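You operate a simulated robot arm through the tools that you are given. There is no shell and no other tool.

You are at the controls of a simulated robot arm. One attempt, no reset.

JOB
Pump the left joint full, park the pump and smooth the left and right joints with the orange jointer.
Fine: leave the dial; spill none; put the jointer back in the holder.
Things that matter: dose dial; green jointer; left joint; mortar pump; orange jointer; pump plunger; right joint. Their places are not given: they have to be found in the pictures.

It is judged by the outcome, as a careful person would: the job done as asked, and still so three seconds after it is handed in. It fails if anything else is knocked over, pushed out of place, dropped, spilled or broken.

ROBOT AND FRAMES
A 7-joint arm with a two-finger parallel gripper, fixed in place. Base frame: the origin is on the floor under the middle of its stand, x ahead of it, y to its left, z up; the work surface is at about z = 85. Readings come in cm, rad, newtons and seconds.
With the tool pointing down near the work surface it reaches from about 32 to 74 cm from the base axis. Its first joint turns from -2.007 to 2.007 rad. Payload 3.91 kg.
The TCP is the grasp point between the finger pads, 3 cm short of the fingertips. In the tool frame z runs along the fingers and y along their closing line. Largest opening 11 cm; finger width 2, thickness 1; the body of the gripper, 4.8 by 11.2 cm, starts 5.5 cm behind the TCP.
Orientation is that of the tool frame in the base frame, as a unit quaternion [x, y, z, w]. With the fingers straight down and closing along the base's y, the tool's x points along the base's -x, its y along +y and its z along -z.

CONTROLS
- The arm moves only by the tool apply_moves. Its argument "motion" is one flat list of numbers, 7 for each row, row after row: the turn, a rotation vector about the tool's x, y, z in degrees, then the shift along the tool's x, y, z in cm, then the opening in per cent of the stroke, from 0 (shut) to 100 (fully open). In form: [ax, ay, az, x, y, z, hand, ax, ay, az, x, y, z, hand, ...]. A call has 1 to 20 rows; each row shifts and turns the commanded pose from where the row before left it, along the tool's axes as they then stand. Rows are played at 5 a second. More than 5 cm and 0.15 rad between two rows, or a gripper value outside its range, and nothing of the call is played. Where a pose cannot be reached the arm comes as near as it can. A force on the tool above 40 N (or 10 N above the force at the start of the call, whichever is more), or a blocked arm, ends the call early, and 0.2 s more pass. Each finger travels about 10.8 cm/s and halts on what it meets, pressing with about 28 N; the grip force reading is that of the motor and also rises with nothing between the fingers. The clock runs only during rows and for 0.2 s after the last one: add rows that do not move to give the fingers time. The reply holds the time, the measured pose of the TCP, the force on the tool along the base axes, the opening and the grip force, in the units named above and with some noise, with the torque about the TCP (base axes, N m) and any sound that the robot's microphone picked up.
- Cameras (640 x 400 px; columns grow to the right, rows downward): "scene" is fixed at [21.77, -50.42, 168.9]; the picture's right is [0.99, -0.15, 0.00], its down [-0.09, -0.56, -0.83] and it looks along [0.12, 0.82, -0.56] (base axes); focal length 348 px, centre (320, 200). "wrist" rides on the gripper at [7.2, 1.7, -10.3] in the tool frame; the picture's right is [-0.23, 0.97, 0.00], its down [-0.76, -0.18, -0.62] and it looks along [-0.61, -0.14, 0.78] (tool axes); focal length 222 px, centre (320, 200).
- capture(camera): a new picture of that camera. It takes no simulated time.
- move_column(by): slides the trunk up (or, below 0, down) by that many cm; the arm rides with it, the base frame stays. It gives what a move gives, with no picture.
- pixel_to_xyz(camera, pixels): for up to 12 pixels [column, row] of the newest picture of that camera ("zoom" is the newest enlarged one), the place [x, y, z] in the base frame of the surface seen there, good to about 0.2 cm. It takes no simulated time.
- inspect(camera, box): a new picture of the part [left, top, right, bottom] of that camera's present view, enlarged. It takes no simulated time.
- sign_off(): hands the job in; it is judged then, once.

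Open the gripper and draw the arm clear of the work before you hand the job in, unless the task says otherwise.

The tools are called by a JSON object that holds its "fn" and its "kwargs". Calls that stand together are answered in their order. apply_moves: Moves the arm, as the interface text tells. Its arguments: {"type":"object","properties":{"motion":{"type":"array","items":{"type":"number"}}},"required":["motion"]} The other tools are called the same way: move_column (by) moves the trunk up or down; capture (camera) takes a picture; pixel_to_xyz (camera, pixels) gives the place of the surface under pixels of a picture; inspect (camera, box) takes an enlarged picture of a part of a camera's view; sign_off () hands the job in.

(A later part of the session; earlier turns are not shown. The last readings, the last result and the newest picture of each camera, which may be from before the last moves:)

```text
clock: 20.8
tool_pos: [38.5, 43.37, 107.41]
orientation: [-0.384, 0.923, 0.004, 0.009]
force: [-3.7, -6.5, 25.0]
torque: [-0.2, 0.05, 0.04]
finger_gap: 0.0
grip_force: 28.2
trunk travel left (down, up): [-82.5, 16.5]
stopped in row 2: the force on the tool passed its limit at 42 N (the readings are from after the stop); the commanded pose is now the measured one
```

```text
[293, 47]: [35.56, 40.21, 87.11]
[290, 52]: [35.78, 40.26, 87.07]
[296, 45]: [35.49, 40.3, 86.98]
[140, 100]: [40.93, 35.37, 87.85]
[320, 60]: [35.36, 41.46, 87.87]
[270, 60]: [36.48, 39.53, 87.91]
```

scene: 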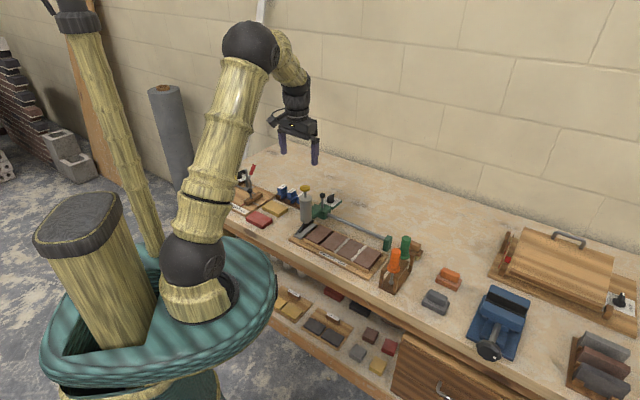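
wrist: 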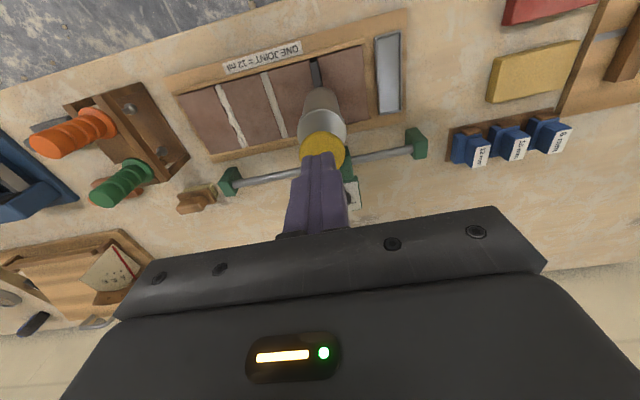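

The plunger is at its hard stop (z unchanged) and the groove is about half full (87.1 against floor 86.65 and full 87.85), so one stroke = 6 ml. I lift to let the plunger return, levelling the small tilt.

{"fn": "apply_moves", "kwargs": {"motion": [0, 0, 0, 0, 0, -0.5, 0, 0, 0, 0, 0, 0, -0.7, 0, 0, 0, 0, 0, 0, -0.8, 0, 0, 1.1, 0, 0, 0, -1.2, 0, 0, 0, 0, 0, 0, 0, 0, 0, 0, 0, 0, 0, 0, 0]}}

{"fn": "inspect", "kwargs": {"camera": "scene", "box": [290, 170, 370, 250]}}

{"fn": "inspect", "kwargs": {"camera": "wrist", "box": [270, 60, 370, 190]}}

```text
clock: 22.2
tool_pos: [38.71, 43.48, 110.27]
orientation: [-0.383, 0.924, 0.0, -0.002]
force: [0.1, 0.5, -0.2]
torque: [0.03, 0.01, 0.0]
finger_gap: 0.0
grip_force: 27.9
trunk travel left (down, up): [-82.5, 16.5]
```

```text
5.00 times, centred on (330, 210) of scene
```

zoom: 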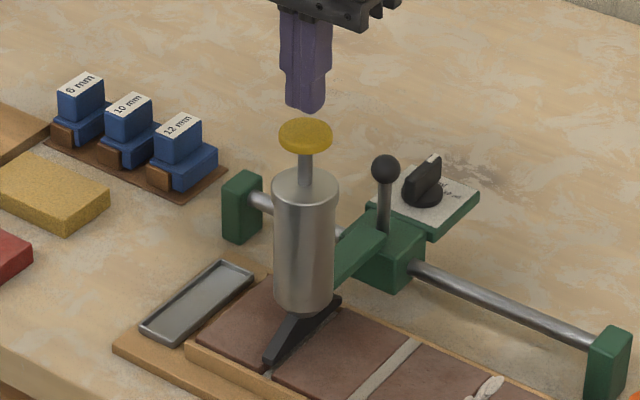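

```text
3.08 times, centred on (320, 125) of wrist
```

zoom: 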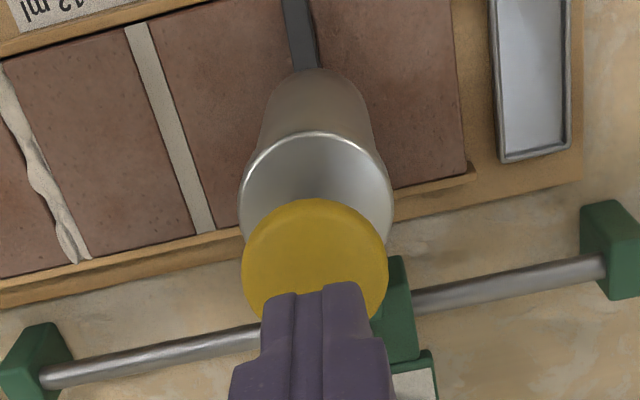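

The plunger sprang back. I recentre and press the second stroke.

{"fn": "apply_moves", "kwargs": {"motion": [0, 0, 0, 0.5, 0, 0.6, 0, 0, 0, 0, 0, 0, 0.6, 0, 0, 0, 0, 0, 0, 0.4, 0, 0, 0, 0, 0, 0, 0.4, 0, 0, 0, 0, 0, 0, 0.4, 0, 0, 0, 0, 0, 0, 0.4, 0, 0, 0, 0, 0, 0, 0.4, 0, 0, 0, 0, 0, 0, 0.4, 0, 0, 0, 0, 0, 0, 0.3, 0]}}

{"fn": "inspect", "kwargs": {"camera": "scene", "box": [300, 190, 364, 250]}}

{"fn": "inspect", "kwargs": {"camera": "wrist", "box": [270, 40, 370, 190]}}

```text
clock: 24.0
tool_pos: [38.23, 43.28, 107.24]
orientation: [-0.384, 0.923, 0.004, 0.005]
force: [-5.4, -6.6, 26.0]
torque: [-0.21, 0.02, 0.02]
finger_gap: 0.01
grip_force: 28.7
trunk travel left (down, up): [-82.5, 16.5]
stopped in row 9: the force on the tool passed its limit at 43 N (the readings are from after the stop); the commanded pose is now the measured one
```

```text
6.67 times, centred on (332, 220) of scene
```

zoom: 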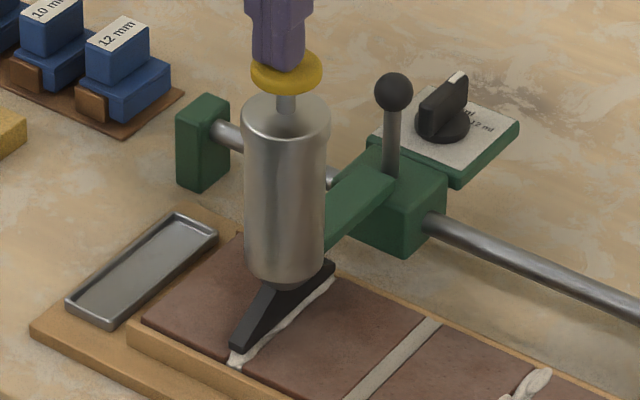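

```text
2.67 times, centred on (320, 115) of wrist
```

zoom: 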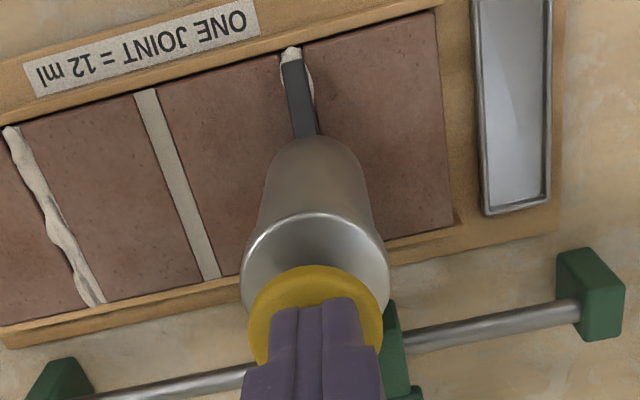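

The joint now shows a raised full bead like the right one, so 12 ml is in. I lift off the plunger, move back above the ball handle and check.

{"fn": "apply_moves", "kwargs": {"motion": [0, 0, 0, 0, 0, -0.6, 0, 0, 0, 0, 0, 0, -1.0, 0, 0, 0.7, 0, 0, 0, -2, 0, 0, 0, 0, 0, 0, -3.4, 0, 0, 0, 0, 0, 0, -3, 30, 0, 0, 0, -3.4, 0, 0, 45, 0, 0, 0, -3.4, 0, 0, 45, 0, 0, 0, -3.5, 0, 0, 45, 0, 0, 0, 0, 0, 3.5, 45, 0, 0, 0, 0, 0, 3.5, 45, 0, 0, 0, 0, 0, 3.5, 45, 0, 0, 0, 0, 0, 3.0, 45, 0, 0, 0, 0, 0, 0, 45]}}

{"fn": "capture", "kwargs": {"camera": "wrist"}}

{"fn": "pixel_to_xyz", "kwargs": {"camera": "wrist", "pixels": [[325, 150], [325, 143], [320, 148], [330, 148], [320, 155]]}}

```text
clock: 26.8
tool_pos: [45.6, 50.48, 103.32]
orientation: [-0.384, 0.923, 0.001, -0.003]
force: [0.3, -0.3, -0.4]
torque: [-0.03, 0.0, -0.04]
finger_gap: 4.94
grip_force: 0.1
trunk travel left (down, up): [-82.5, 16.5]
```

```text
taken
```

wrist: 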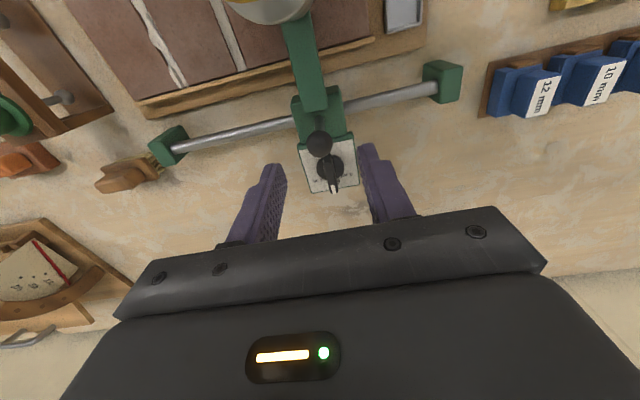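

```text
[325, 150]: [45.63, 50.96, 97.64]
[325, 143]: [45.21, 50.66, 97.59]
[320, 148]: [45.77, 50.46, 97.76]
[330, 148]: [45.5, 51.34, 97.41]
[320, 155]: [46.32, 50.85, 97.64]
```

The ball is between the fingers again. I descend and grip it.

{"fn": "apply_moves", "kwargs": {"motion": [0, 0, 0, 0, 0, 2.4, 45, 0, 0, 0, 0, 0, 2.3, 45, 0, 0, 0, 0, 0, 0, 30, 0, 0, 0, 0, 0, 0, 22, 0, 0, 0, 0, 0, 0, 15, 0, 0, 0, 0, 0, 0, 8, 0, 0, 0, 0, 0, 0, 8]}}

```text
clock: 28.4
tool_pos: [45.5, 50.6, 98.82]
orientation: [-0.384, 0.923, 0.001, -0.003]
force: [2.2, -2.0, 0.3]
torque: [-0.03, -0.1, -0.08]
finger_gap: 2.14
grip_force: 44.6
trunk travel left (down, up): [-82.5, 16.5]
```

{"fn": "apply_moves", "kwargs": {"motion": [0, 0, 0, 0, 0.5, 0, 8, 0, 0, 0, 0, 0.5, 0, 8, 0, 0, 0, 0, 0.5, 0, 8, 0, 0, 0, 0, 0.5, 0, 8, 0, 0, 0, 0, 0.5, 0, 8, 0, 0, 0, 0, 0.5, 0, 8, 0, 0, 0, 0, 0, 0, 8]}}

{"fn": "inspect", "kwargs": {"camera": "scene", "box": [290, 190, 370, 250]}}

```text
clock: 30.0
tool_pos: [43.43, 52.73, 98.68]
orientation: [-0.383, 0.924, 0.001, -0.002]
force: [-9.5, -10.1, 4.0]
torque: [-0.77, 0.74, -0.04]
finger_gap: 2.11
grip_force: 44.4
trunk travel left (down, up): [-82.5, 16.5]
```

```text
6.67 times, centred on (330, 220) of scene
```

zoom: 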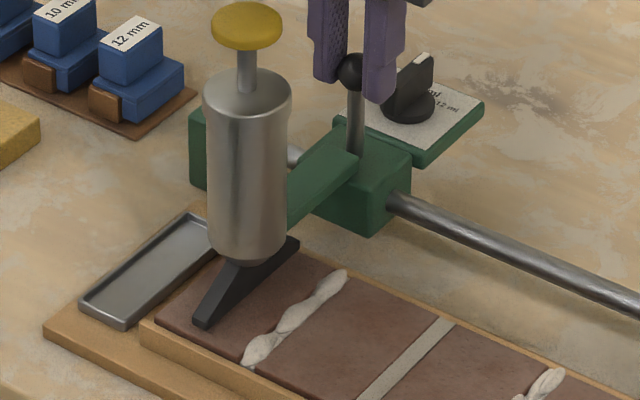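

The bead in the left joint is complete and the carriage follows. I relieve the sideways load slightly and continue back.

{"fn": "apply_moves", "kwargs": {"motion": [0, 0, 0, 0.1, 0.3, 0, 8, 0, 0, 0, 0.1, 0.5, 0, 8, 0, 0, 0, 0.05, 0.5, 0, 8, 0, 0, 0, 0, 0.5, 0, 8, 0, 0, 0, 0, 0.5, 0, 8, 0, 0, 0, 0, 0.5, 0, 8, 0, 0, 0, 0, 0.5, 0, 8, 0, 0, 0, 0, 0, 0, 8]}}

{"fn": "inspect", "kwargs": {"camera": "scene", "box": [280, 190, 360, 250]}}

```text
clock: 31.8
tool_pos: [41.02, 55.02, 98.68]
orientation: [-0.384, 0.923, 0.002, -0.001]
force: [12.2, 12.4, 7.4]
torque: [0.86, -0.85, 0.0]
finger_gap: 2.11
grip_force: 45.1
trunk travel left (down, up): [-82.5, 16.5]
```

```text
6.67 times, centred on (320, 220) of scene
```

zoom: 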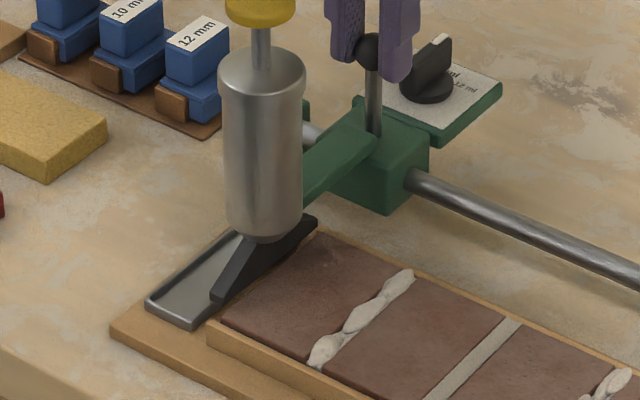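

{"fn": "apply_moves", "kwargs": {"motion": [0, 0, 0, -0.1, 0.3, -0.05, 8, 0, 0, 0, -0.07, 0.4, 0, 8, 0, 0, 0, 0, 0.5, 0, 8, 0, 0, 0, 0, 0.5, 0, 8, 0, 0, 0, 0, 0.5, 0, 8, 0, 0, 0, 0, 0, 0, 8]}}

{"fn": "inspect", "kwargs": {"camera": "scene", "box": [280, 190, 360, 250]}}

```text
clock: 33.2
tool_pos: [39.56, 56.57, 98.74]
orientation: [-0.384, 0.924, 0.0, -0.003]
force: [12.6, 13.2, 7.8]
torque: [0.34, -0.31, 0.02]
finger_gap: 2.15
grip_force: 44.9
trunk travel left (down, up): [-82.5, 16.5]
```

```text
6.67 times, centred on (320, 220) of scene
```

zoom: 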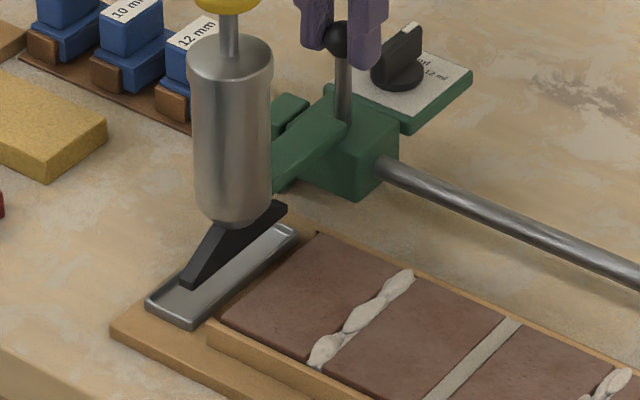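

About 0.5 cm remains to the original parked spot (nozzle tip at scene 300.5 now versus 299.2 originally). I finish the slide.

{"fn": "apply_moves", "kwargs": {"motion": [0, 0, 0, -0.1, 0.25, -0.05, 8, 0, 0, 0, -0.05, 0.25, 0, 8, 0, 0, 0, 0, 0, 0, 8]}}

{"fn": "inspect", "kwargs": {"camera": "scene", "box": [282, 205, 346, 245]}}

```text
clock: 34.0
tool_pos: [39.17, 56.96, 98.76]
orientation: [-0.384, 0.923, -0.002, -0.005]
force: [1.8, -1.3, -1.4]
torque: [0.25, -0.34, 0.03]
finger_gap: 2.13
grip_force: 44.7
trunk travel left (down, up): [-82.5, 16.5]
```

```text
10.00 times, centred on (314, 225) of scene
```

zoom: 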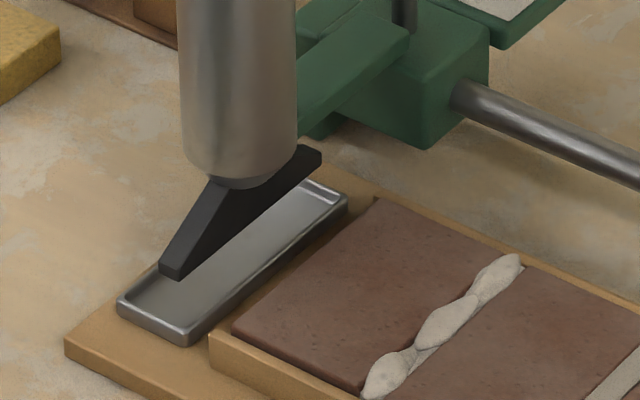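

The pump is back at its original park position. I release the ball and rise clear.

{"fn": "apply_moves", "kwargs": {"motion": [0, 0, 0, 0, 0, 0, 20, 0, 0, 0, 0, 0, 0, 45, 0, 0, 0, 0, 0, -1.5, 45, 0, 0, 0, 0, 0, -3, 45, 0, 0, 0, 0, 0, -4, 45, 0, 0, 0, 0, 0, -4, 45, 0, 0, 0, 0, 0, -4, 45, 0, 0, 0, 0, 0, -4, 60, 0, 0, 0, 0, 0, 0, 60]}}

{"fn": "capture", "kwargs": {"camera": "scene"}}

{"fn": "inspect", "kwargs": {"camera": "scene", "box": [370, 225, 434, 297]}}

{"fn": "pixel_to_xyz", "kwargs": {"camera": "zoom", "pixels": [[298, 140], [270, 140], [326, 140], [287, 235], [275, 305], [350, 80], [335, 170], [215, 330], [290, 365], [375, 240], [300, 250], [340, 205]]}}

```text
clock: 36.0
tool_pos: [39.53, 57.04, 119.38]
orientation: [-0.384, 0.923, 0.001, -0.003]
force: [-1.1, -0.3, 0.0]
torque: [0.03, 0.02, 0.01]
finger_gap: 6.59
grip_force: 0.0
trunk travel left (down, up): [-82.5, 16.5]
```

```text
taken
```

scene: 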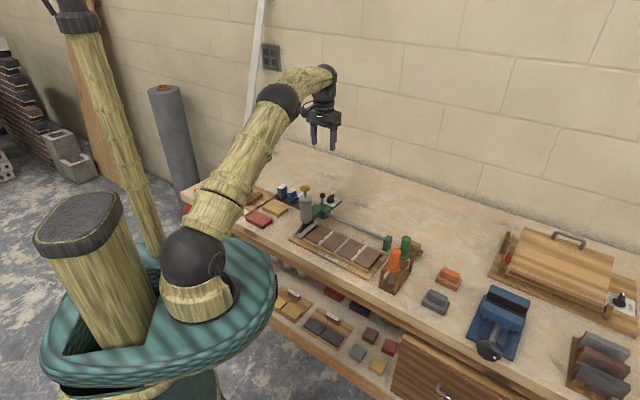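

```text
5.56 times, centred on (402, 261) of scene
```

zoom: 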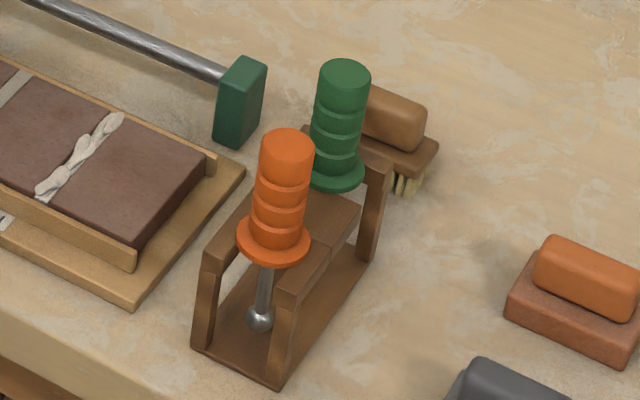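

```text
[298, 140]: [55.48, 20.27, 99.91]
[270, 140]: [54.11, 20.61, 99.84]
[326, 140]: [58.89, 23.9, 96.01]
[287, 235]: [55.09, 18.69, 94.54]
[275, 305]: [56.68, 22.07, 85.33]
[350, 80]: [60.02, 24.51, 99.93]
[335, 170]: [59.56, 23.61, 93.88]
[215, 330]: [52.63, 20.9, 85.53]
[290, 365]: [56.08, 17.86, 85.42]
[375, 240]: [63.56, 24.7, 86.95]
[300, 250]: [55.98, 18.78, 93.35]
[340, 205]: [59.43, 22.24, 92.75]
```

Pump parked and released without moving. Next I fly the wrist camera to a viewpoint over the jointer holder around (57.5, 21.5) to see its slots.

{"fn": "apply_moves", "kwargs": {"motion": [0, 0, 0, 2.97, -3.39, 0.3, 60, 0, 0, 0, 2.97, -3.39, 0.3, 60, 0, 0, 0, 2.97, -3.39, 0.3, 60, 0, 0, 0, 2.97, -3.39, 0.3, 60, 0, 0, 0, 2.97, -3.39, 0.3, 60, 0, 0, 0, 2.97, -3.39, 0.3, 60, 0, 0, 0, 2.97, -3.39, 0.3, 60, 0, 0, 0, 2.97, -3.39, 0.3, 60, 0, 0, 0, 2.97, -3.39, 0.3, 60, 0, 0, 0, 2.97, -3.39, 0.3, 60, 0, 0, 0, 0, 0, 0, 60]}}

{"fn": "capture", "kwargs": {"camera": "wrist"}}

```text
clock: 38.4
tool_pos: [42.44, 11.96, 116.17]
orientation: [-0.384, 0.923, 0.001, -0.003]
force: [0.0, 0.1, 0.2]
torque: [-0.03, 0.0, 0.03]
finger_gap: 6.6
grip_force: 0.0
trunk travel left (down, up): [-82.5, 16.5]
```

```text
taken
```

wrist: 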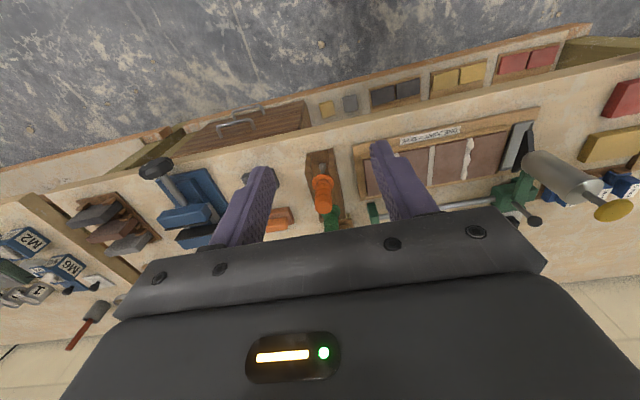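

{"fn": "inspect", "kwargs": {"camera": "wrist", "box": [280, 140, 370, 240]}}

{"fn": "pixel_to_xyz", "kwargs": {"camera": "zoom", "pixels": [[320, 120], [320, 200], [300, 90], [240, 100], [370, 100], [300, 300], [320, 250], [340, 320]]}}

```text
4.00 times, centred on (325, 190) of wrist
```

zoom: 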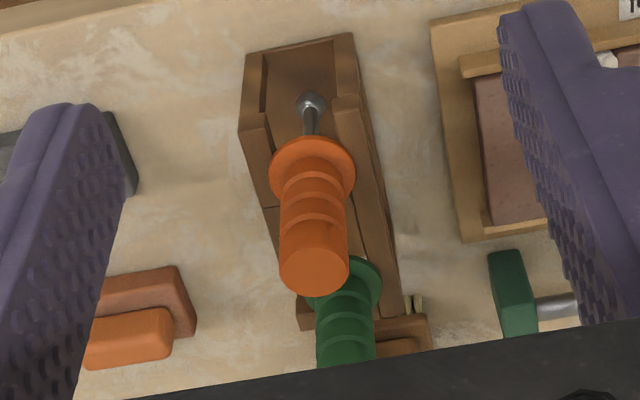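

```text
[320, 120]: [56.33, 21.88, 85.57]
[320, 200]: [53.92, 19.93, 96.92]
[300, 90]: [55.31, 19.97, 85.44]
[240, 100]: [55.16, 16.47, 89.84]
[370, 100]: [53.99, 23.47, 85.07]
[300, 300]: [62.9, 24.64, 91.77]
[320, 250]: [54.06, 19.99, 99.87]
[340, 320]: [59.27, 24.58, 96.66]
```

The orange jointer hangs by its flange in a front-open slot, rod and ball end below. I query points on its handle top, flange and ball.

{"fn": "inspect", "kwargs": {"camera": "wrist", "box": [300, 150, 350, 220]}}

{"fn": "pixel_to_xyz", "kwargs": {"camera": "zoom", "pixels": [[300, 70], [300, 60], [285, 70], [318, 70], [305, 110], [255, 165], [370, 170], [305, 135], [310, 340], [260, 340], [360, 340], [310, 310]]}}

```text
5.71 times, centred on (325, 185) of wrist
```

zoom: 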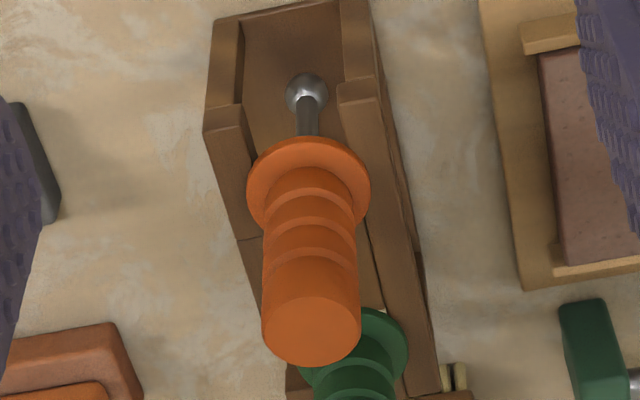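

```text
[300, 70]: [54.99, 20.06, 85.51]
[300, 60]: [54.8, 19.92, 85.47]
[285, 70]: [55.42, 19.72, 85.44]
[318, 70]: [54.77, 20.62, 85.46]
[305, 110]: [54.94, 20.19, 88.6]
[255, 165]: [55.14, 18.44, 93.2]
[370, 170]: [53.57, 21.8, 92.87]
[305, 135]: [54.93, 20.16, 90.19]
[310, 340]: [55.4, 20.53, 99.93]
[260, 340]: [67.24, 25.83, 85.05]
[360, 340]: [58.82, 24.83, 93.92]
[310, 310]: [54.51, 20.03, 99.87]
```

Handle axis ≈ (55.05, 20.3), top z≈99.9, flange z≈93. I move above the handle and descend partway with the fingers about 5.5 cm open.

{"fn": "apply_moves", "kwargs": {"motion": [0, 0, 0, -3.7, -0.755, 0, 50, 0, 0, 0, -3.7, -0.755, 0, 50, 0, 0, 0, -3.7, -0.755, 0, 50, 0, 0, 0, -3.7, -0.755, 0, 50, 0, 0, 0, 0, 0, 4, 50, 0, 0, 0, 0, 0, 4, 50, 0, 0, 0, 0, 0, 3, 50, 0, 0, 0, 0, 0, 0, 50]}}

{"fn": "capture", "kwargs": {"camera": "wrist"}}

{"fn": "inspect", "kwargs": {"camera": "scene", "box": [360, 190, 450, 300]}}

```text
clock: 40.2
tool_pos: [54.9, 20.16, 105.36]
orientation: [-0.384, 0.924, 0.0, -0.003]
force: [0.0, 0.8, -0.4]
torque: [0.01, 0.01, 0.0]
finger_gap: 5.52
grip_force: 0.1
trunk travel left (down, up): [-82.5, 16.5]
```

```text
taken
```

wrist: 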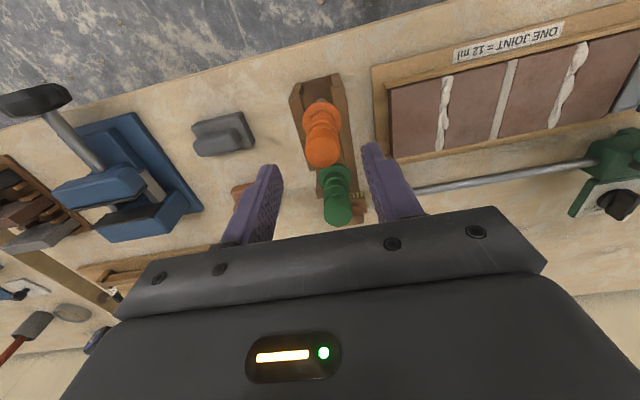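

```text
3.64 times, centred on (405, 245) of scene
```

zoom: 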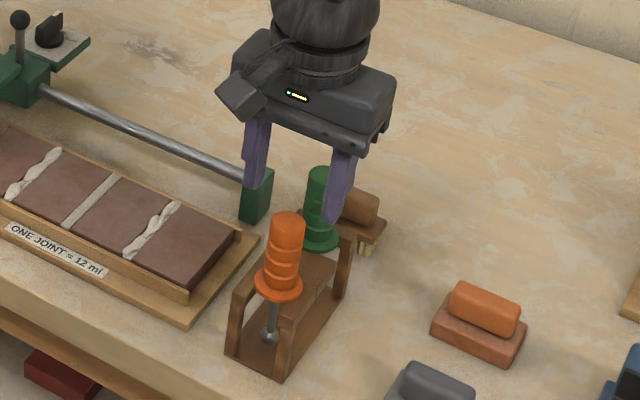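

Handle top (wrist (322,150)) is centred between the fingers. I descend to handle height and close on it.

{"fn": "apply_moves", "kwargs": {"motion": [0, 0, 0, -0.1, 0, 2.7, 50, 0, 0, 0, 0, 0, 2.7, 50, 0, 0, 0, 0, 0, 2.6, 50, 0, 0, 0, 0, 0, 0, 40, 0, 0, 0, 0, 0, 0, 32, 0, 0, 0, 0, 0, 0, 26, 0, 0, 0, 0, 0, 0, 18, 0, 0, 0, 0, 0, 0, 12, 0, 0, 0, 0, 0, 0, 12]}}

{"fn": "inspect", "kwargs": {"camera": "scene", "box": [370, 215, 434, 297]}}

{"fn": "inspect", "kwargs": {"camera": "wrist", "box": [270, 50, 370, 220]}}

```text
clock: 42.2
tool_pos: [55.01, 20.34, 97.2]
orientation: [-0.383, 0.924, 0.001, -0.003]
force: [0.3, 0.1, -0.7]
torque: [0.02, 0.0, -0.01]
finger_gap: 2.73
grip_force: 28.3
trunk travel left (down, up): [-82.5, 16.5]
```

```text
4.88 times, centred on (402, 256) of scene
```

zoom: 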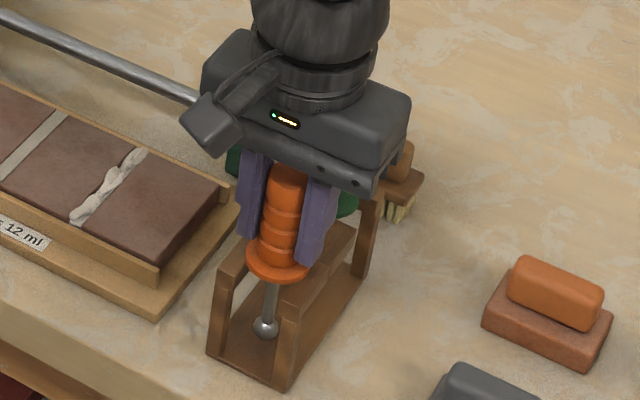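

```text
2.35 times, centred on (320, 135) of wrist
```

zoom: 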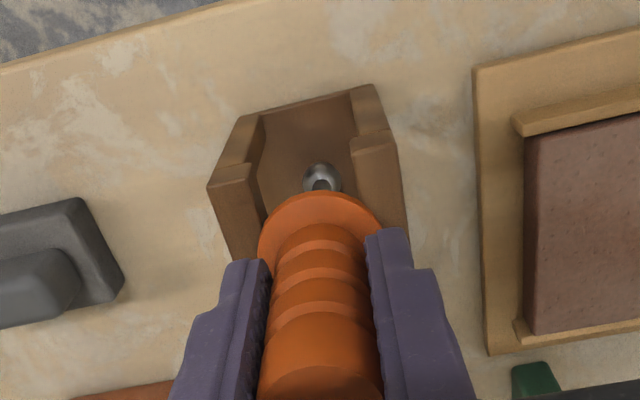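

The handle is gripped (gap 2.73). I read the ball end's place to know how far below the TCP it sits.

{"fn": "pixel_to_xyz", "kwargs": {"camera": "zoom", "pixels": [[322, 172], [322, 166], [308, 175], [338, 175], [322, 185], [300, 240]]}}

{"fn": "inspect", "kwargs": {"camera": "scene", "box": [385, 260, 425, 295]}}

```text
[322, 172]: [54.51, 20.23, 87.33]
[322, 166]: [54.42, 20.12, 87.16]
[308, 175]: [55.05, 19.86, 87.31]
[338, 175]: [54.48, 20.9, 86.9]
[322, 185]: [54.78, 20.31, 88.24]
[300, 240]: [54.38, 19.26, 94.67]
```

```text
11.43 times, centred on (405, 278) of scene
```

zoom: 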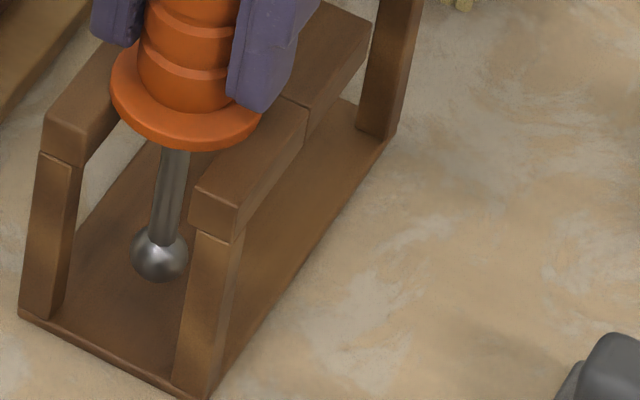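

{"fn": "pixel_to_xyz", "kwargs": {"camera": "zoom", "pixels": [[160, 258], [132, 256], [187, 256], [160, 278], [160, 240], [168, 190], [80, 120], [210, 200], [185, 135], [100, 300], [160, 262]]}}

```text
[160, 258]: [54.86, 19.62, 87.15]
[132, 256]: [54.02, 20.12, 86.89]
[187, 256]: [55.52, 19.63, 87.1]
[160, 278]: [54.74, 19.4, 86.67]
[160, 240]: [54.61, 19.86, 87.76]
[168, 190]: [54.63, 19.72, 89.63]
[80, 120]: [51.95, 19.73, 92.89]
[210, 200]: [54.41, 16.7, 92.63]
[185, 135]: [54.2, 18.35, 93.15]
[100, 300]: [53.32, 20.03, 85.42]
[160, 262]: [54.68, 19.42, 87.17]
```

The ball end is about 1.5 cm in diameter with its bottom ≈ 11.2 cm below the TCP and fits through the slot. I lift the jointer straight up.

{"fn": "apply_moves", "kwargs": {"motion": [0, 0, 0, 0, 0, -0.5, 12, 0, 0, 0, 0, 0, -1, 12, 0, 0, 0, 0, 0, -1.5, 12, 0, 0, 0, 0, 0, -2, 12, 0, 0, 0, 0, 0, -2, 12, 0, 0, 0, 0, 0, -2.5, 12, 0, 0, 0, 0, 0, -2.5, 12, 0, 0, 0, 0, 0, 0, 12]}}

{"fn": "inspect", "kwargs": {"camera": "scene", "box": [350, 170, 450, 300]}}

{"fn": "capture", "kwargs": {"camera": "wrist"}}

```text
clock: 44.0
tool_pos: [54.9, 20.69, 109.07]
orientation: [-0.383, 0.924, 0.0, -0.004]
force: [0.6, -0.1, -1.1]
torque: [0.0, 0.01, -0.01]
finger_gap: 2.71
grip_force: 28.0
trunk travel left (down, up): [-82.5, 16.5]
```

```text
3.08 times, centred on (400, 235) of scene
```

zoom: 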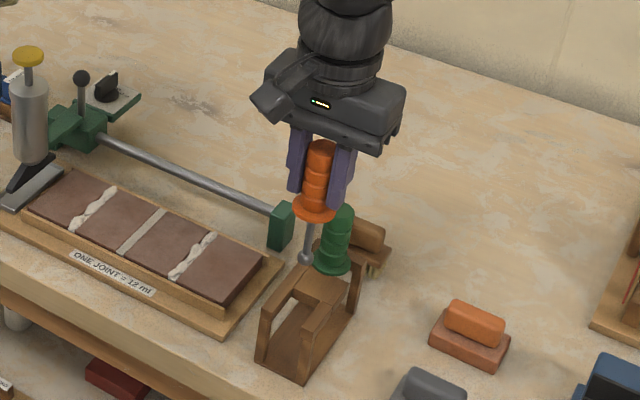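

```text
taken
```

wrist: 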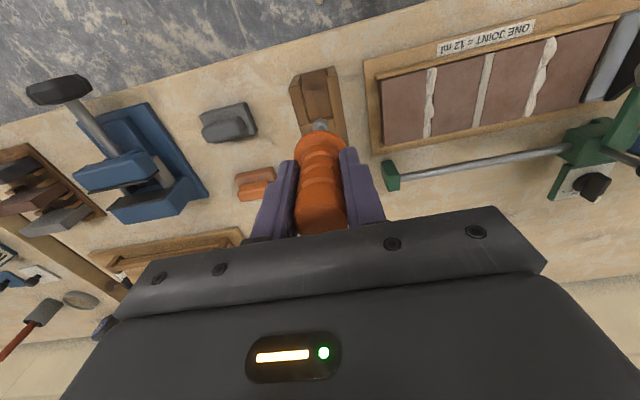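

The jointer is free. Now I measure the right and left joints with the wrist camera before approaching.

{"fn": "inspect", "kwargs": {"camera": "wrist", "box": [360, 10, 620, 170]}}

{"fn": "pixel_to_xyz", "kwargs": {"camera": "zoom", "pixels": [[160, 160], [190, 160], [155, 220], [185, 220], [165, 310], [190, 310], [420, 130], [465, 130], [400, 210], [440, 210], [410, 255], [455, 75]]}}

```text
2.46 times, centred on (490, 90) of wrist
```

zoom: 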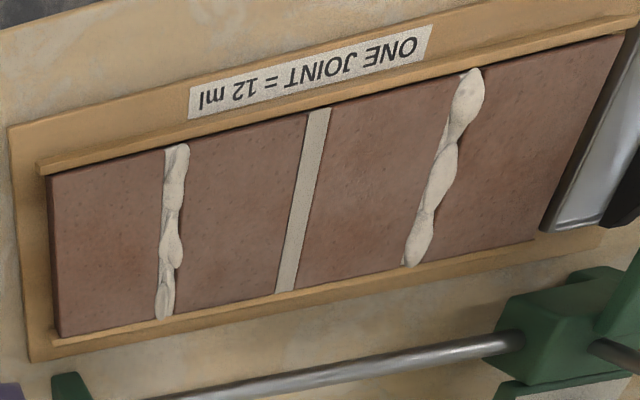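

```text
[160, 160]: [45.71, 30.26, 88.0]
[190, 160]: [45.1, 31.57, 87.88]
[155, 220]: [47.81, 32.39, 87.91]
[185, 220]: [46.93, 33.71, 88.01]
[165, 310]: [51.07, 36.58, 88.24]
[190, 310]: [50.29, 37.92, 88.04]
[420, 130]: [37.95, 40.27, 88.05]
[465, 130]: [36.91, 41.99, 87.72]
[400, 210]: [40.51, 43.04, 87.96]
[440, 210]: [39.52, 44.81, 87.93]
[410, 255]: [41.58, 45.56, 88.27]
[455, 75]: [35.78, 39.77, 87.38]
```

{"fn": "pixel_to_xyz", "kwargs": {"camera": "zoom", "pixels": [[164, 152], [186, 152], [176, 150], [172, 205], [172, 250], [165, 310], [156, 315], [173, 315], [403, 262], [423, 258], [482, 72], [460, 78]]}}

{"fn": "inspect", "kwargs": {"camera": "scene", "box": [352, 235, 402, 285]}}

{"fn": "inspect", "kwargs": {"camera": "scene", "box": [305, 215, 355, 260]}}

```text
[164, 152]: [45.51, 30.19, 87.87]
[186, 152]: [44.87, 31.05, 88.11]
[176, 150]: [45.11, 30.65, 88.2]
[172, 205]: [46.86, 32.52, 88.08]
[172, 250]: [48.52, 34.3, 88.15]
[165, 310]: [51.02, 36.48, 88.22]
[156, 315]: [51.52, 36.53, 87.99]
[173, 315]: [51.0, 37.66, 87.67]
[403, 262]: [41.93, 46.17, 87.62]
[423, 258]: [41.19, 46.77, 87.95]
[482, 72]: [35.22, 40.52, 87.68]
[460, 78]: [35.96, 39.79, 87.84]
```

```text
8.00 times, centred on (377, 260) of scene
```

zoom: 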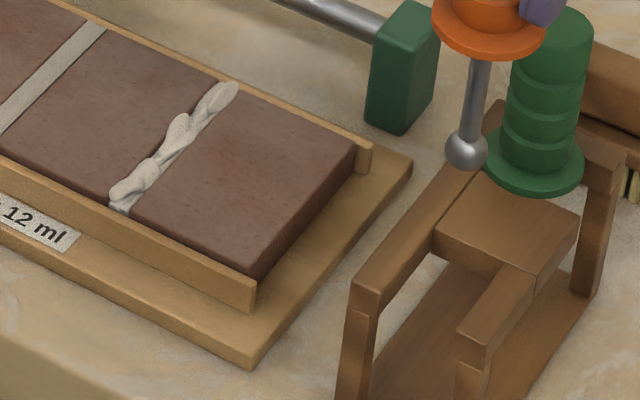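

```text
8.89 times, centred on (330, 238) of scene
```

zoom: 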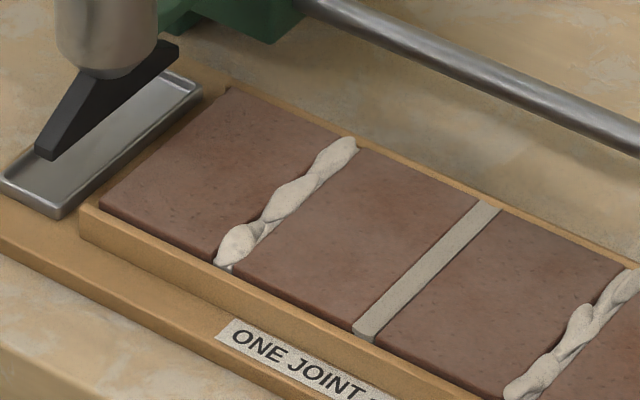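

{"fn": "pixel_to_xyz", "kwargs": {"camera": "zoom", "pixels": [[130, 232], [230, 278], [300, 310], [218, 256], [232, 262], [340, 140], [362, 150], [420, 175], [240, 95], [238, 240], [300, 195], [335, 150]]}}

```text
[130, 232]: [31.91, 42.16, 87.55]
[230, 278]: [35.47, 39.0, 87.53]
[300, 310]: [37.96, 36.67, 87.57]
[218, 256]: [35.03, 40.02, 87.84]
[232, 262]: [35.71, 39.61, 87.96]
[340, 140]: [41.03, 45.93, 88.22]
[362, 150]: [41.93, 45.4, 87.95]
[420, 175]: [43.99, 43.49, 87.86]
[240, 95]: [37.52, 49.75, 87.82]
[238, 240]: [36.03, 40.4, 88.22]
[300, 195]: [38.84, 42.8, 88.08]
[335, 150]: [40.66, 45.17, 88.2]
```

Groove edges put the right joint at s≈10.15 and the left at s≈-3.3, with u from 53.2 to 62.2. I carry the jointer above the front end of the right joint, ball about 1.5 cm above the bead.

{"fn": "apply_moves", "kwargs": {"motion": [0, -0.4, 0, 0, 3.5, 0, 12, 0, 0, 0, 0, 3.5, 0, 12, 0, 0, 0, 0, 3.5, 0, 12, 0, 0, 0, -0.15, 3.5, 0, 12, 0, 0, 0, 0, 0, 2.6, 12, 0, 0, 0, 0, 0, 2.6, 12, 0, 0, 0, 0, 0, 2.6, 12, 0, 0, 0, 0, 0, 0, 12]}}

{"fn": "inspect", "kwargs": {"camera": "scene", "box": [330, 200, 410, 280]}}

{"fn": "capture", "kwargs": {"camera": "wrist"}}

{"fn": "inspect", "kwargs": {"camera": "wrist", "box": [270, 60, 370, 180]}}

```text
clock: 45.8
tool_pos: [45.06, 30.67, 101.69]
orientation: [-0.384, 0.923, 0.002, 0.0]
force: [-0.6, 0.6, -1.3]
torque: [-0.02, 0.0, 0.03]
finger_gap: 2.73
grip_force: 27.9
trunk travel left (down, up): [-82.5, 16.5]
```

```text
5.00 times, centred on (370, 240) of scene
```

zoom: 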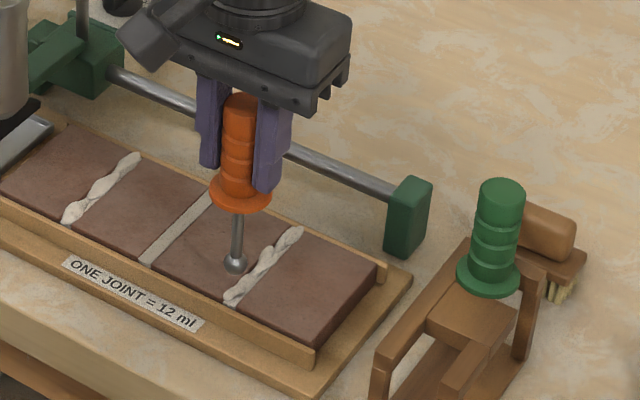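

```text
taken
```

wrist: 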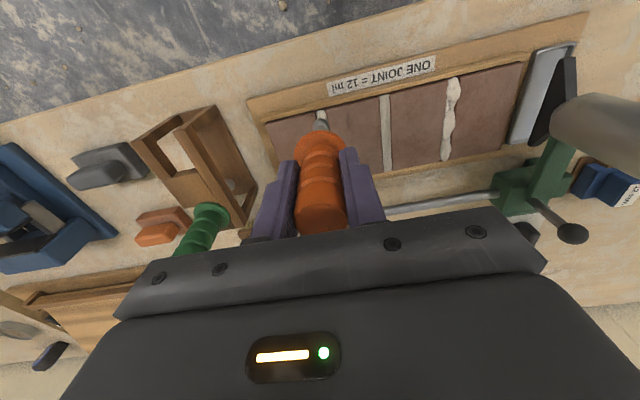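

```text
3.33 times, centred on (320, 120) of wrist
```

zoom: 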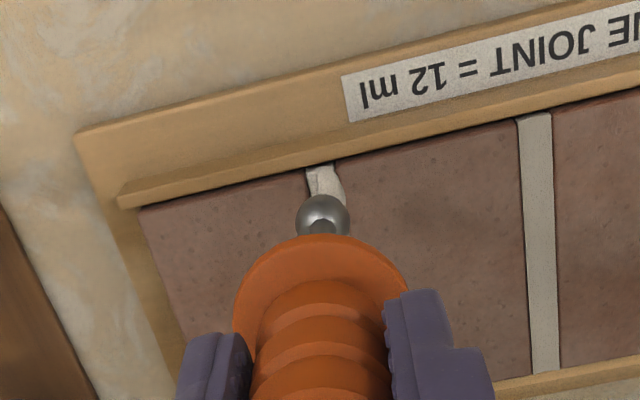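

I query the ball and bead places in this zoom.

{"fn": "pixel_to_xyz", "kwargs": {"camera": "zoom", "pixels": [[322, 207], [300, 212], [345, 212], [322, 197], [322, 180], [310, 180], [340, 185], [305, 172], [345, 195], [330, 168]]}}

{"fn": "inspect", "kwargs": {"camera": "scene", "box": [355, 235, 395, 270]}}

{"fn": "pixel_to_xyz", "kwargs": {"camera": "zoom", "pixels": [[235, 195], [208, 195], [262, 195], [235, 175], [235, 215], [245, 260], [270, 230], [220, 300], [330, 160], [245, 300]]}}

```text
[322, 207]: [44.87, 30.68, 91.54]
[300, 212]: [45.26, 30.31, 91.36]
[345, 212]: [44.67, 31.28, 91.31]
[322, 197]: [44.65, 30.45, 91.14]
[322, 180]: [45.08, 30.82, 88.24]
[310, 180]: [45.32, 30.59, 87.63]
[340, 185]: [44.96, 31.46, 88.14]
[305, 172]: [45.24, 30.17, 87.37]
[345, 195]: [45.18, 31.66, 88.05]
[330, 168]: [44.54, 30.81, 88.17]
```

```text
11.43 times, centred on (375, 252) of scene
```

zoom: 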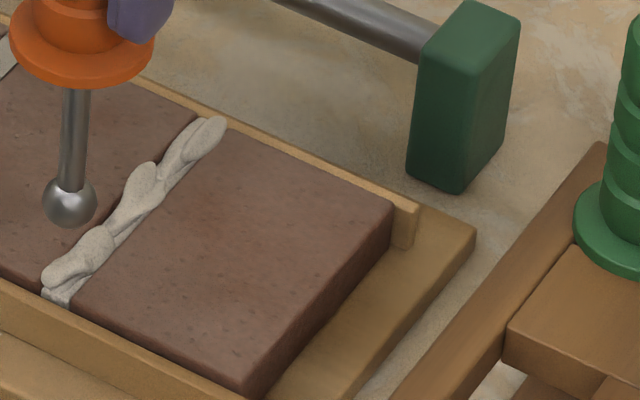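

```text
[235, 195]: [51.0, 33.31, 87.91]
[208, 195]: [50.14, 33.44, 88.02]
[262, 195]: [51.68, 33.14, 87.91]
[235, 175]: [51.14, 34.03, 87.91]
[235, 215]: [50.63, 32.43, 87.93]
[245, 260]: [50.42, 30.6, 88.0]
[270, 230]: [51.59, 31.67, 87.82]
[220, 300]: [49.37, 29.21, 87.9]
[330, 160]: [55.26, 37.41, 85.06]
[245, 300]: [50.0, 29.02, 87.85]
```

Ball centre is at s≈10.0, u≈53.9; joint centre s≈10.12. I shift 0.1 cm sideways and 0.5 cm toward the front end and lower to just above the bead.

{"fn": "apply_moves", "kwargs": {"motion": [0, 0, 0, 0.5, -0.1, 0.6, 12, 0, 0, 0, 0, 0, 0.6, 12, 0, 0, 0, 0, 0, 0.3, 12, 0, 0, 0, 0, 0, 0, 12, 0, 0, 0, 0, 0, 0, 12]}}

{"fn": "inspect", "kwargs": {"camera": "wrist", "box": [270, 60, 370, 180]}}

{"fn": "inspect", "kwargs": {"camera": "scene", "box": [345, 235, 395, 275]}}

```text
clock: 47.0
tool_pos: [44.97, 30.13, 100.02]
orientation: [-0.383, 0.924, 0.002, 0.0]
force: [-0.7, 1.3, -1.4]
torque: [-0.01, -0.02, 0.0]
finger_gap: 2.73
grip_force: 28.1
trunk travel left (down, up): [-82.5, 16.5]
```

```text
3.33 times, centred on (320, 120) of wrist
```

zoom: 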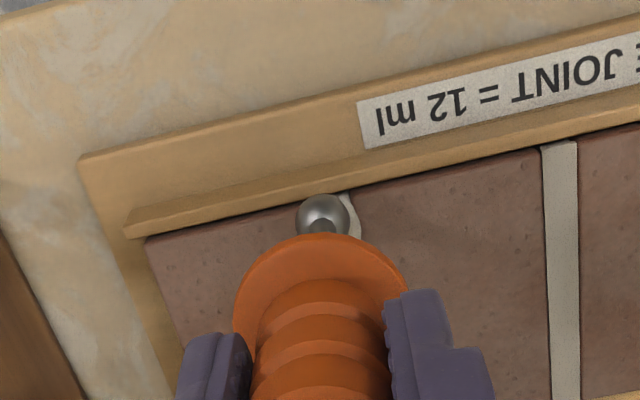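

```text
10.00 times, centred on (370, 255) of scene
```

zoom: 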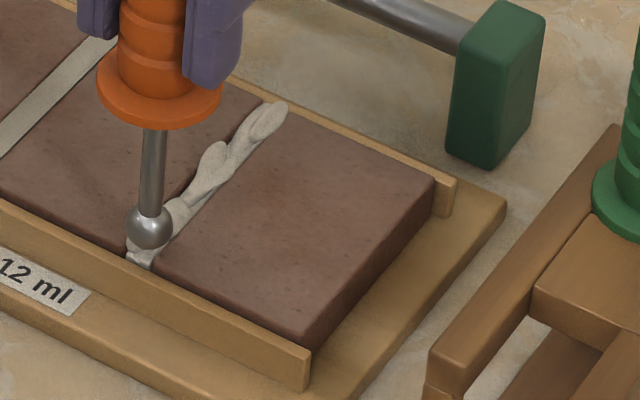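

{"fn": "inspect", "kwargs": {"camera": "wrist", "box": [300, 100, 350, 140]}}

{"fn": "pixel_to_xyz", "kwargs": {"camera": "zoom", "pixels": [[260, 220], [200, 220], [320, 220], [350, 160], [370, 200], [360, 180], [390, 220], [400, 240], [340, 150], [225, 165]]}}

```text
10.00 times, centred on (325, 120) of wrist
```

zoom: 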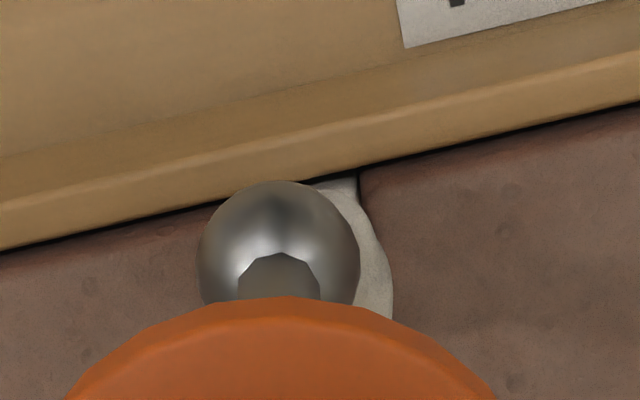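

```text
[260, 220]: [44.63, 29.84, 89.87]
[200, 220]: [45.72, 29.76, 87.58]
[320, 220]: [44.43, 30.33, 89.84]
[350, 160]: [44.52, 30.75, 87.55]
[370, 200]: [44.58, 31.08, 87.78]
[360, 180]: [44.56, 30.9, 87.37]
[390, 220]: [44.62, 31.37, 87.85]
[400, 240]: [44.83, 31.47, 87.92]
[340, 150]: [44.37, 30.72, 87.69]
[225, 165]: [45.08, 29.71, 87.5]
```

The ball is ~0.12 cm too far to +d, at the joint's front end in u. I correct and lower in small steps.

{"fn": "apply_moves", "kwargs": {"motion": [0, 0, 0, 0, 0.12, 0.2, 12, 0, 0, 0, 0, 0, 0.2, 12, 0, 0, 0, 0, 0, 0.2, 12, 0, 0, 0, 0, 0, 0, 12]}}

{"fn": "inspect", "kwargs": {"camera": "scene", "box": [355, 235, 395, 270]}}

```text
clock: 48.0
tool_pos: [44.68, 30.12, 99.5]
orientation: [-0.383, 0.924, 0.002, 0.001]
force: [0.0, 0.7, -1.1]
torque: [0.06, 0.03, -0.02]
finger_gap: 2.71
grip_force: 28.2
trunk travel left (down, up): [-82.5, 16.5]
```

```text
11.43 times, centred on (375, 252) of scene
```

zoom: 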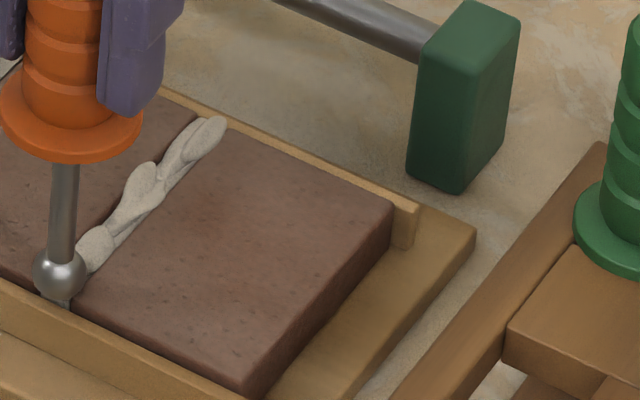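

No contact yet; I keep lowering in 0.15 cm steps.

{"fn": "apply_moves", "kwargs": {"motion": [0, 0, 0, 0, 0, 0.15, 12, 0, 0, 0, 0, 0, 0.15, 12, 0, 0, 0, 0, 0, 0.0, 12]}}

{"fn": "inspect", "kwargs": {"camera": "scene", "box": [355, 235, 395, 270]}}

{"fn": "inspect", "kwargs": {"camera": "wrist", "box": [300, 100, 350, 140]}}

{"fn": "pixel_to_xyz", "kwargs": {"camera": "zoom", "pixels": [[280, 220], [260, 220], [240, 220], [320, 220], [358, 170], [370, 180], [350, 165]]}}

```text
clock: 48.8
tool_pos: [44.84, 30.41, 99.43]
orientation: [-0.383, 0.924, 0.002, 0.0]
force: [-1.1, 1.9, 5.7]
torque: [0.23, 0.13, -0.02]
finger_gap: 2.71
grip_force: 27.8
trunk travel left (down, up): [-82.5, 16.5]
```

```text
11.43 times, centred on (375, 252) of scene
```

zoom: 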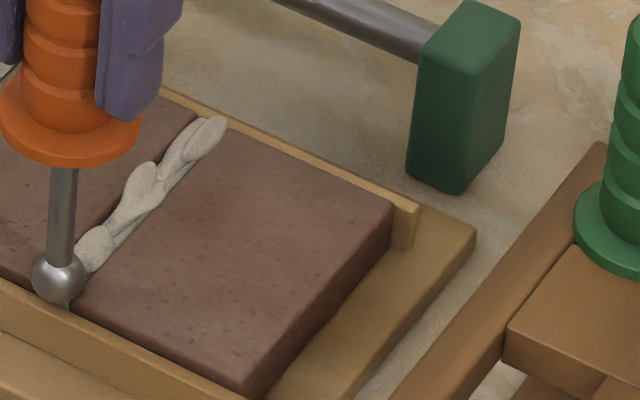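

```text
10.00 times, centred on (325, 120) of wrist
```

zoom: 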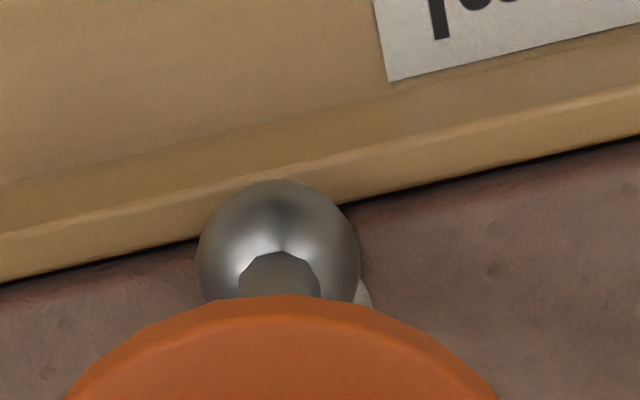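

```text
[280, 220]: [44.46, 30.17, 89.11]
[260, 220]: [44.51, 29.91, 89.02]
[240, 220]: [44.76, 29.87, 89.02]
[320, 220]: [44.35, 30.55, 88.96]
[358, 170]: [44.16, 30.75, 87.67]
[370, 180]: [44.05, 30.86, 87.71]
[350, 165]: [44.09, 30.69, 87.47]
```

Contact: about 7 N upward. I drag along the joint (+u) 2 cm and look at the mortar.

{"fn": "apply_moves", "kwargs": {"motion": [0, 0, 0, -0.4, 0, 0, 12, 0, 0, 0, -0.4, 0, 0, 12, 0, 0, 0, -0.4, 0, 0, 12, 0, 0, 0, -0.4, 0, 0, 12, 0, 0, 0, -0.4, 0, 0, 12]}}

{"fn": "inspect", "kwargs": {"camera": "scene", "box": [355, 235, 395, 270]}}

{"fn": "inspect", "kwargs": {"camera": "wrist", "box": [300, 90, 350, 140]}}

```text
clock: 50.0
tool_pos: [46.02, 31.66, 99.42]
orientation: [-0.383, 0.924, 0.002, 0.0]
force: [-8.5, 0.5, 11.0]
torque: [0.14, 0.96, 0.02]
finger_gap: 2.77
grip_force: 28.4
trunk travel left (down, up): [-82.5, 16.5]
```

```text
11.43 times, centred on (375, 252) of scene
```

zoom: 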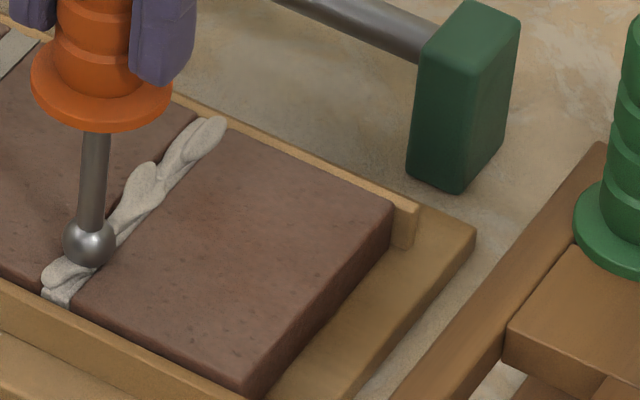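

```text
8.00 times, centred on (325, 115) of wrist
```

zoom: 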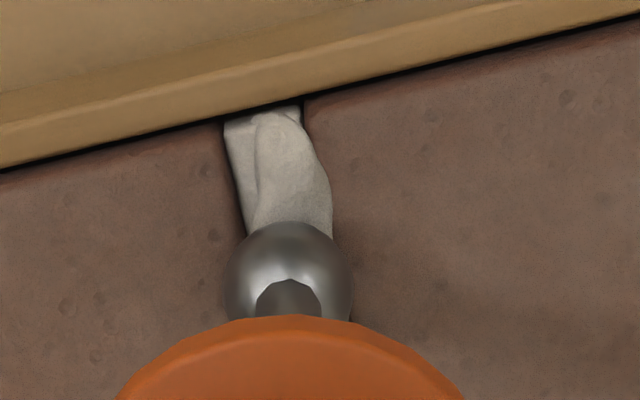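

The ball rides centred on the bead with 11 N; side load suggests drifting slightly toward -d along the way. I continue the stroke.

{"fn": "apply_moves", "kwargs": {"motion": [0, 0, 0, -0.5, 0.1, 0, 12, 0, 0, 0, -0.5, 0.02, 0, 12, 0, 0, 0, -0.5, 0.02, 0, 12, 0, 0, 0, -0.5, 0.02, 0, 12, 0, 0, 0, -0.5, 0.02, 0, 12, 0, 0, 0, -0.5, 0.02, 0, 12]}}

{"fn": "inspect", "kwargs": {"camera": "scene", "box": [355, 235, 395, 270]}}

{"fn": "inspect", "kwargs": {"camera": "wrist", "box": [300, 60, 350, 140]}}

```text
clock: 51.4
tool_pos: [48.07, 33.92, 99.11]
orientation: [-0.383, 0.924, 0.001, 0.001]
force: [-3.6, -2.7, 8.6]
torque: [-0.15, 0.52, 0.02]
finger_gap: 2.72
grip_force: 28.5
trunk travel left (down, up): [-82.5, 16.5]
```

```text
11.43 times, centred on (375, 252) of scene
```

zoom: 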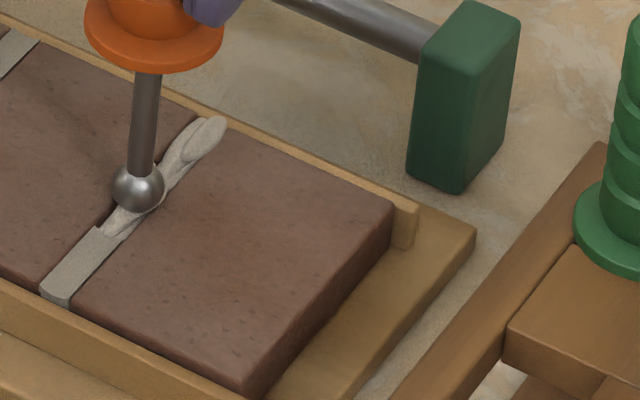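

```text
5.00 times, centred on (325, 100) of wrist
```

zoom: 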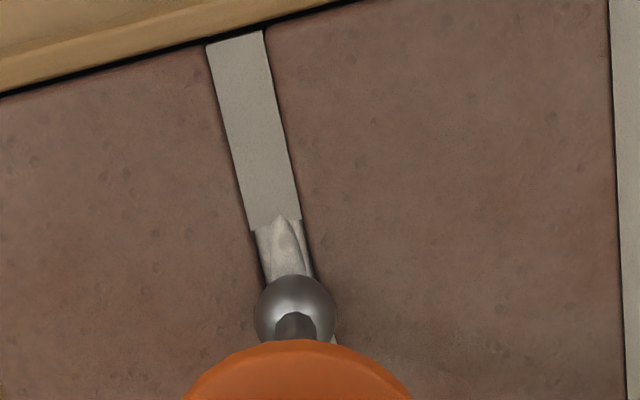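

The first stretch has turned smooth behind the ball. I continue toward the back end.

{"fn": "apply_moves", "kwargs": {"motion": [0, 0, 0, -0.5, 0.02, 0, 12, 0, 0, 0, -0.5, 0.02, 0, 12, 0, 0, 0, -0.5, 0.02, 0, 12, 0, 0, 0, -0.5, 0.02, 0, 12, 0, 0, 0, -0.5, 0.02, 0, 12, 0, 0, 0, -0.5, 0.02, 0, 12, 0, 0, 0, -0.5, 0.02, 0, 12]}}

{"fn": "inspect", "kwargs": {"camera": "scene", "box": [355, 235, 395, 270]}}

{"fn": "inspect", "kwargs": {"camera": "wrist", "box": [290, 20, 370, 140]}}

```text
clock: 53.0
tool_pos: [50.43, 36.35, 99.1]
orientation: [-0.383, 0.924, 0.002, 0.0]
force: [0.0, 0.1, -1.5]
torque: [-0.03, -0.01, 0.01]
finger_gap: 2.7
grip_force: 28.0
trunk travel left (down, up): [-82.5, 16.5]
```

```text
11.43 times, centred on (375, 252) of scene
```

zoom: 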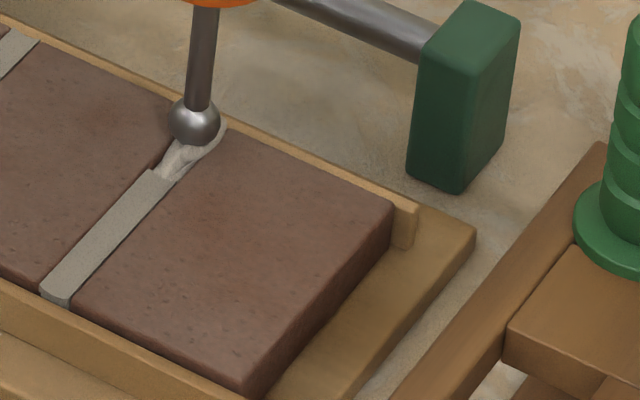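

```text
3.33 times, centred on (330, 80) of wrist
```

zoom: 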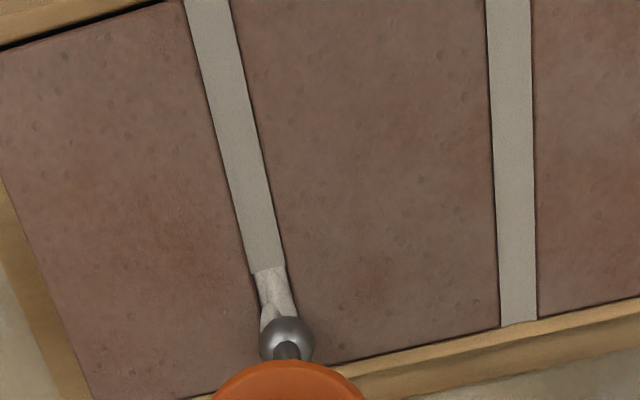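

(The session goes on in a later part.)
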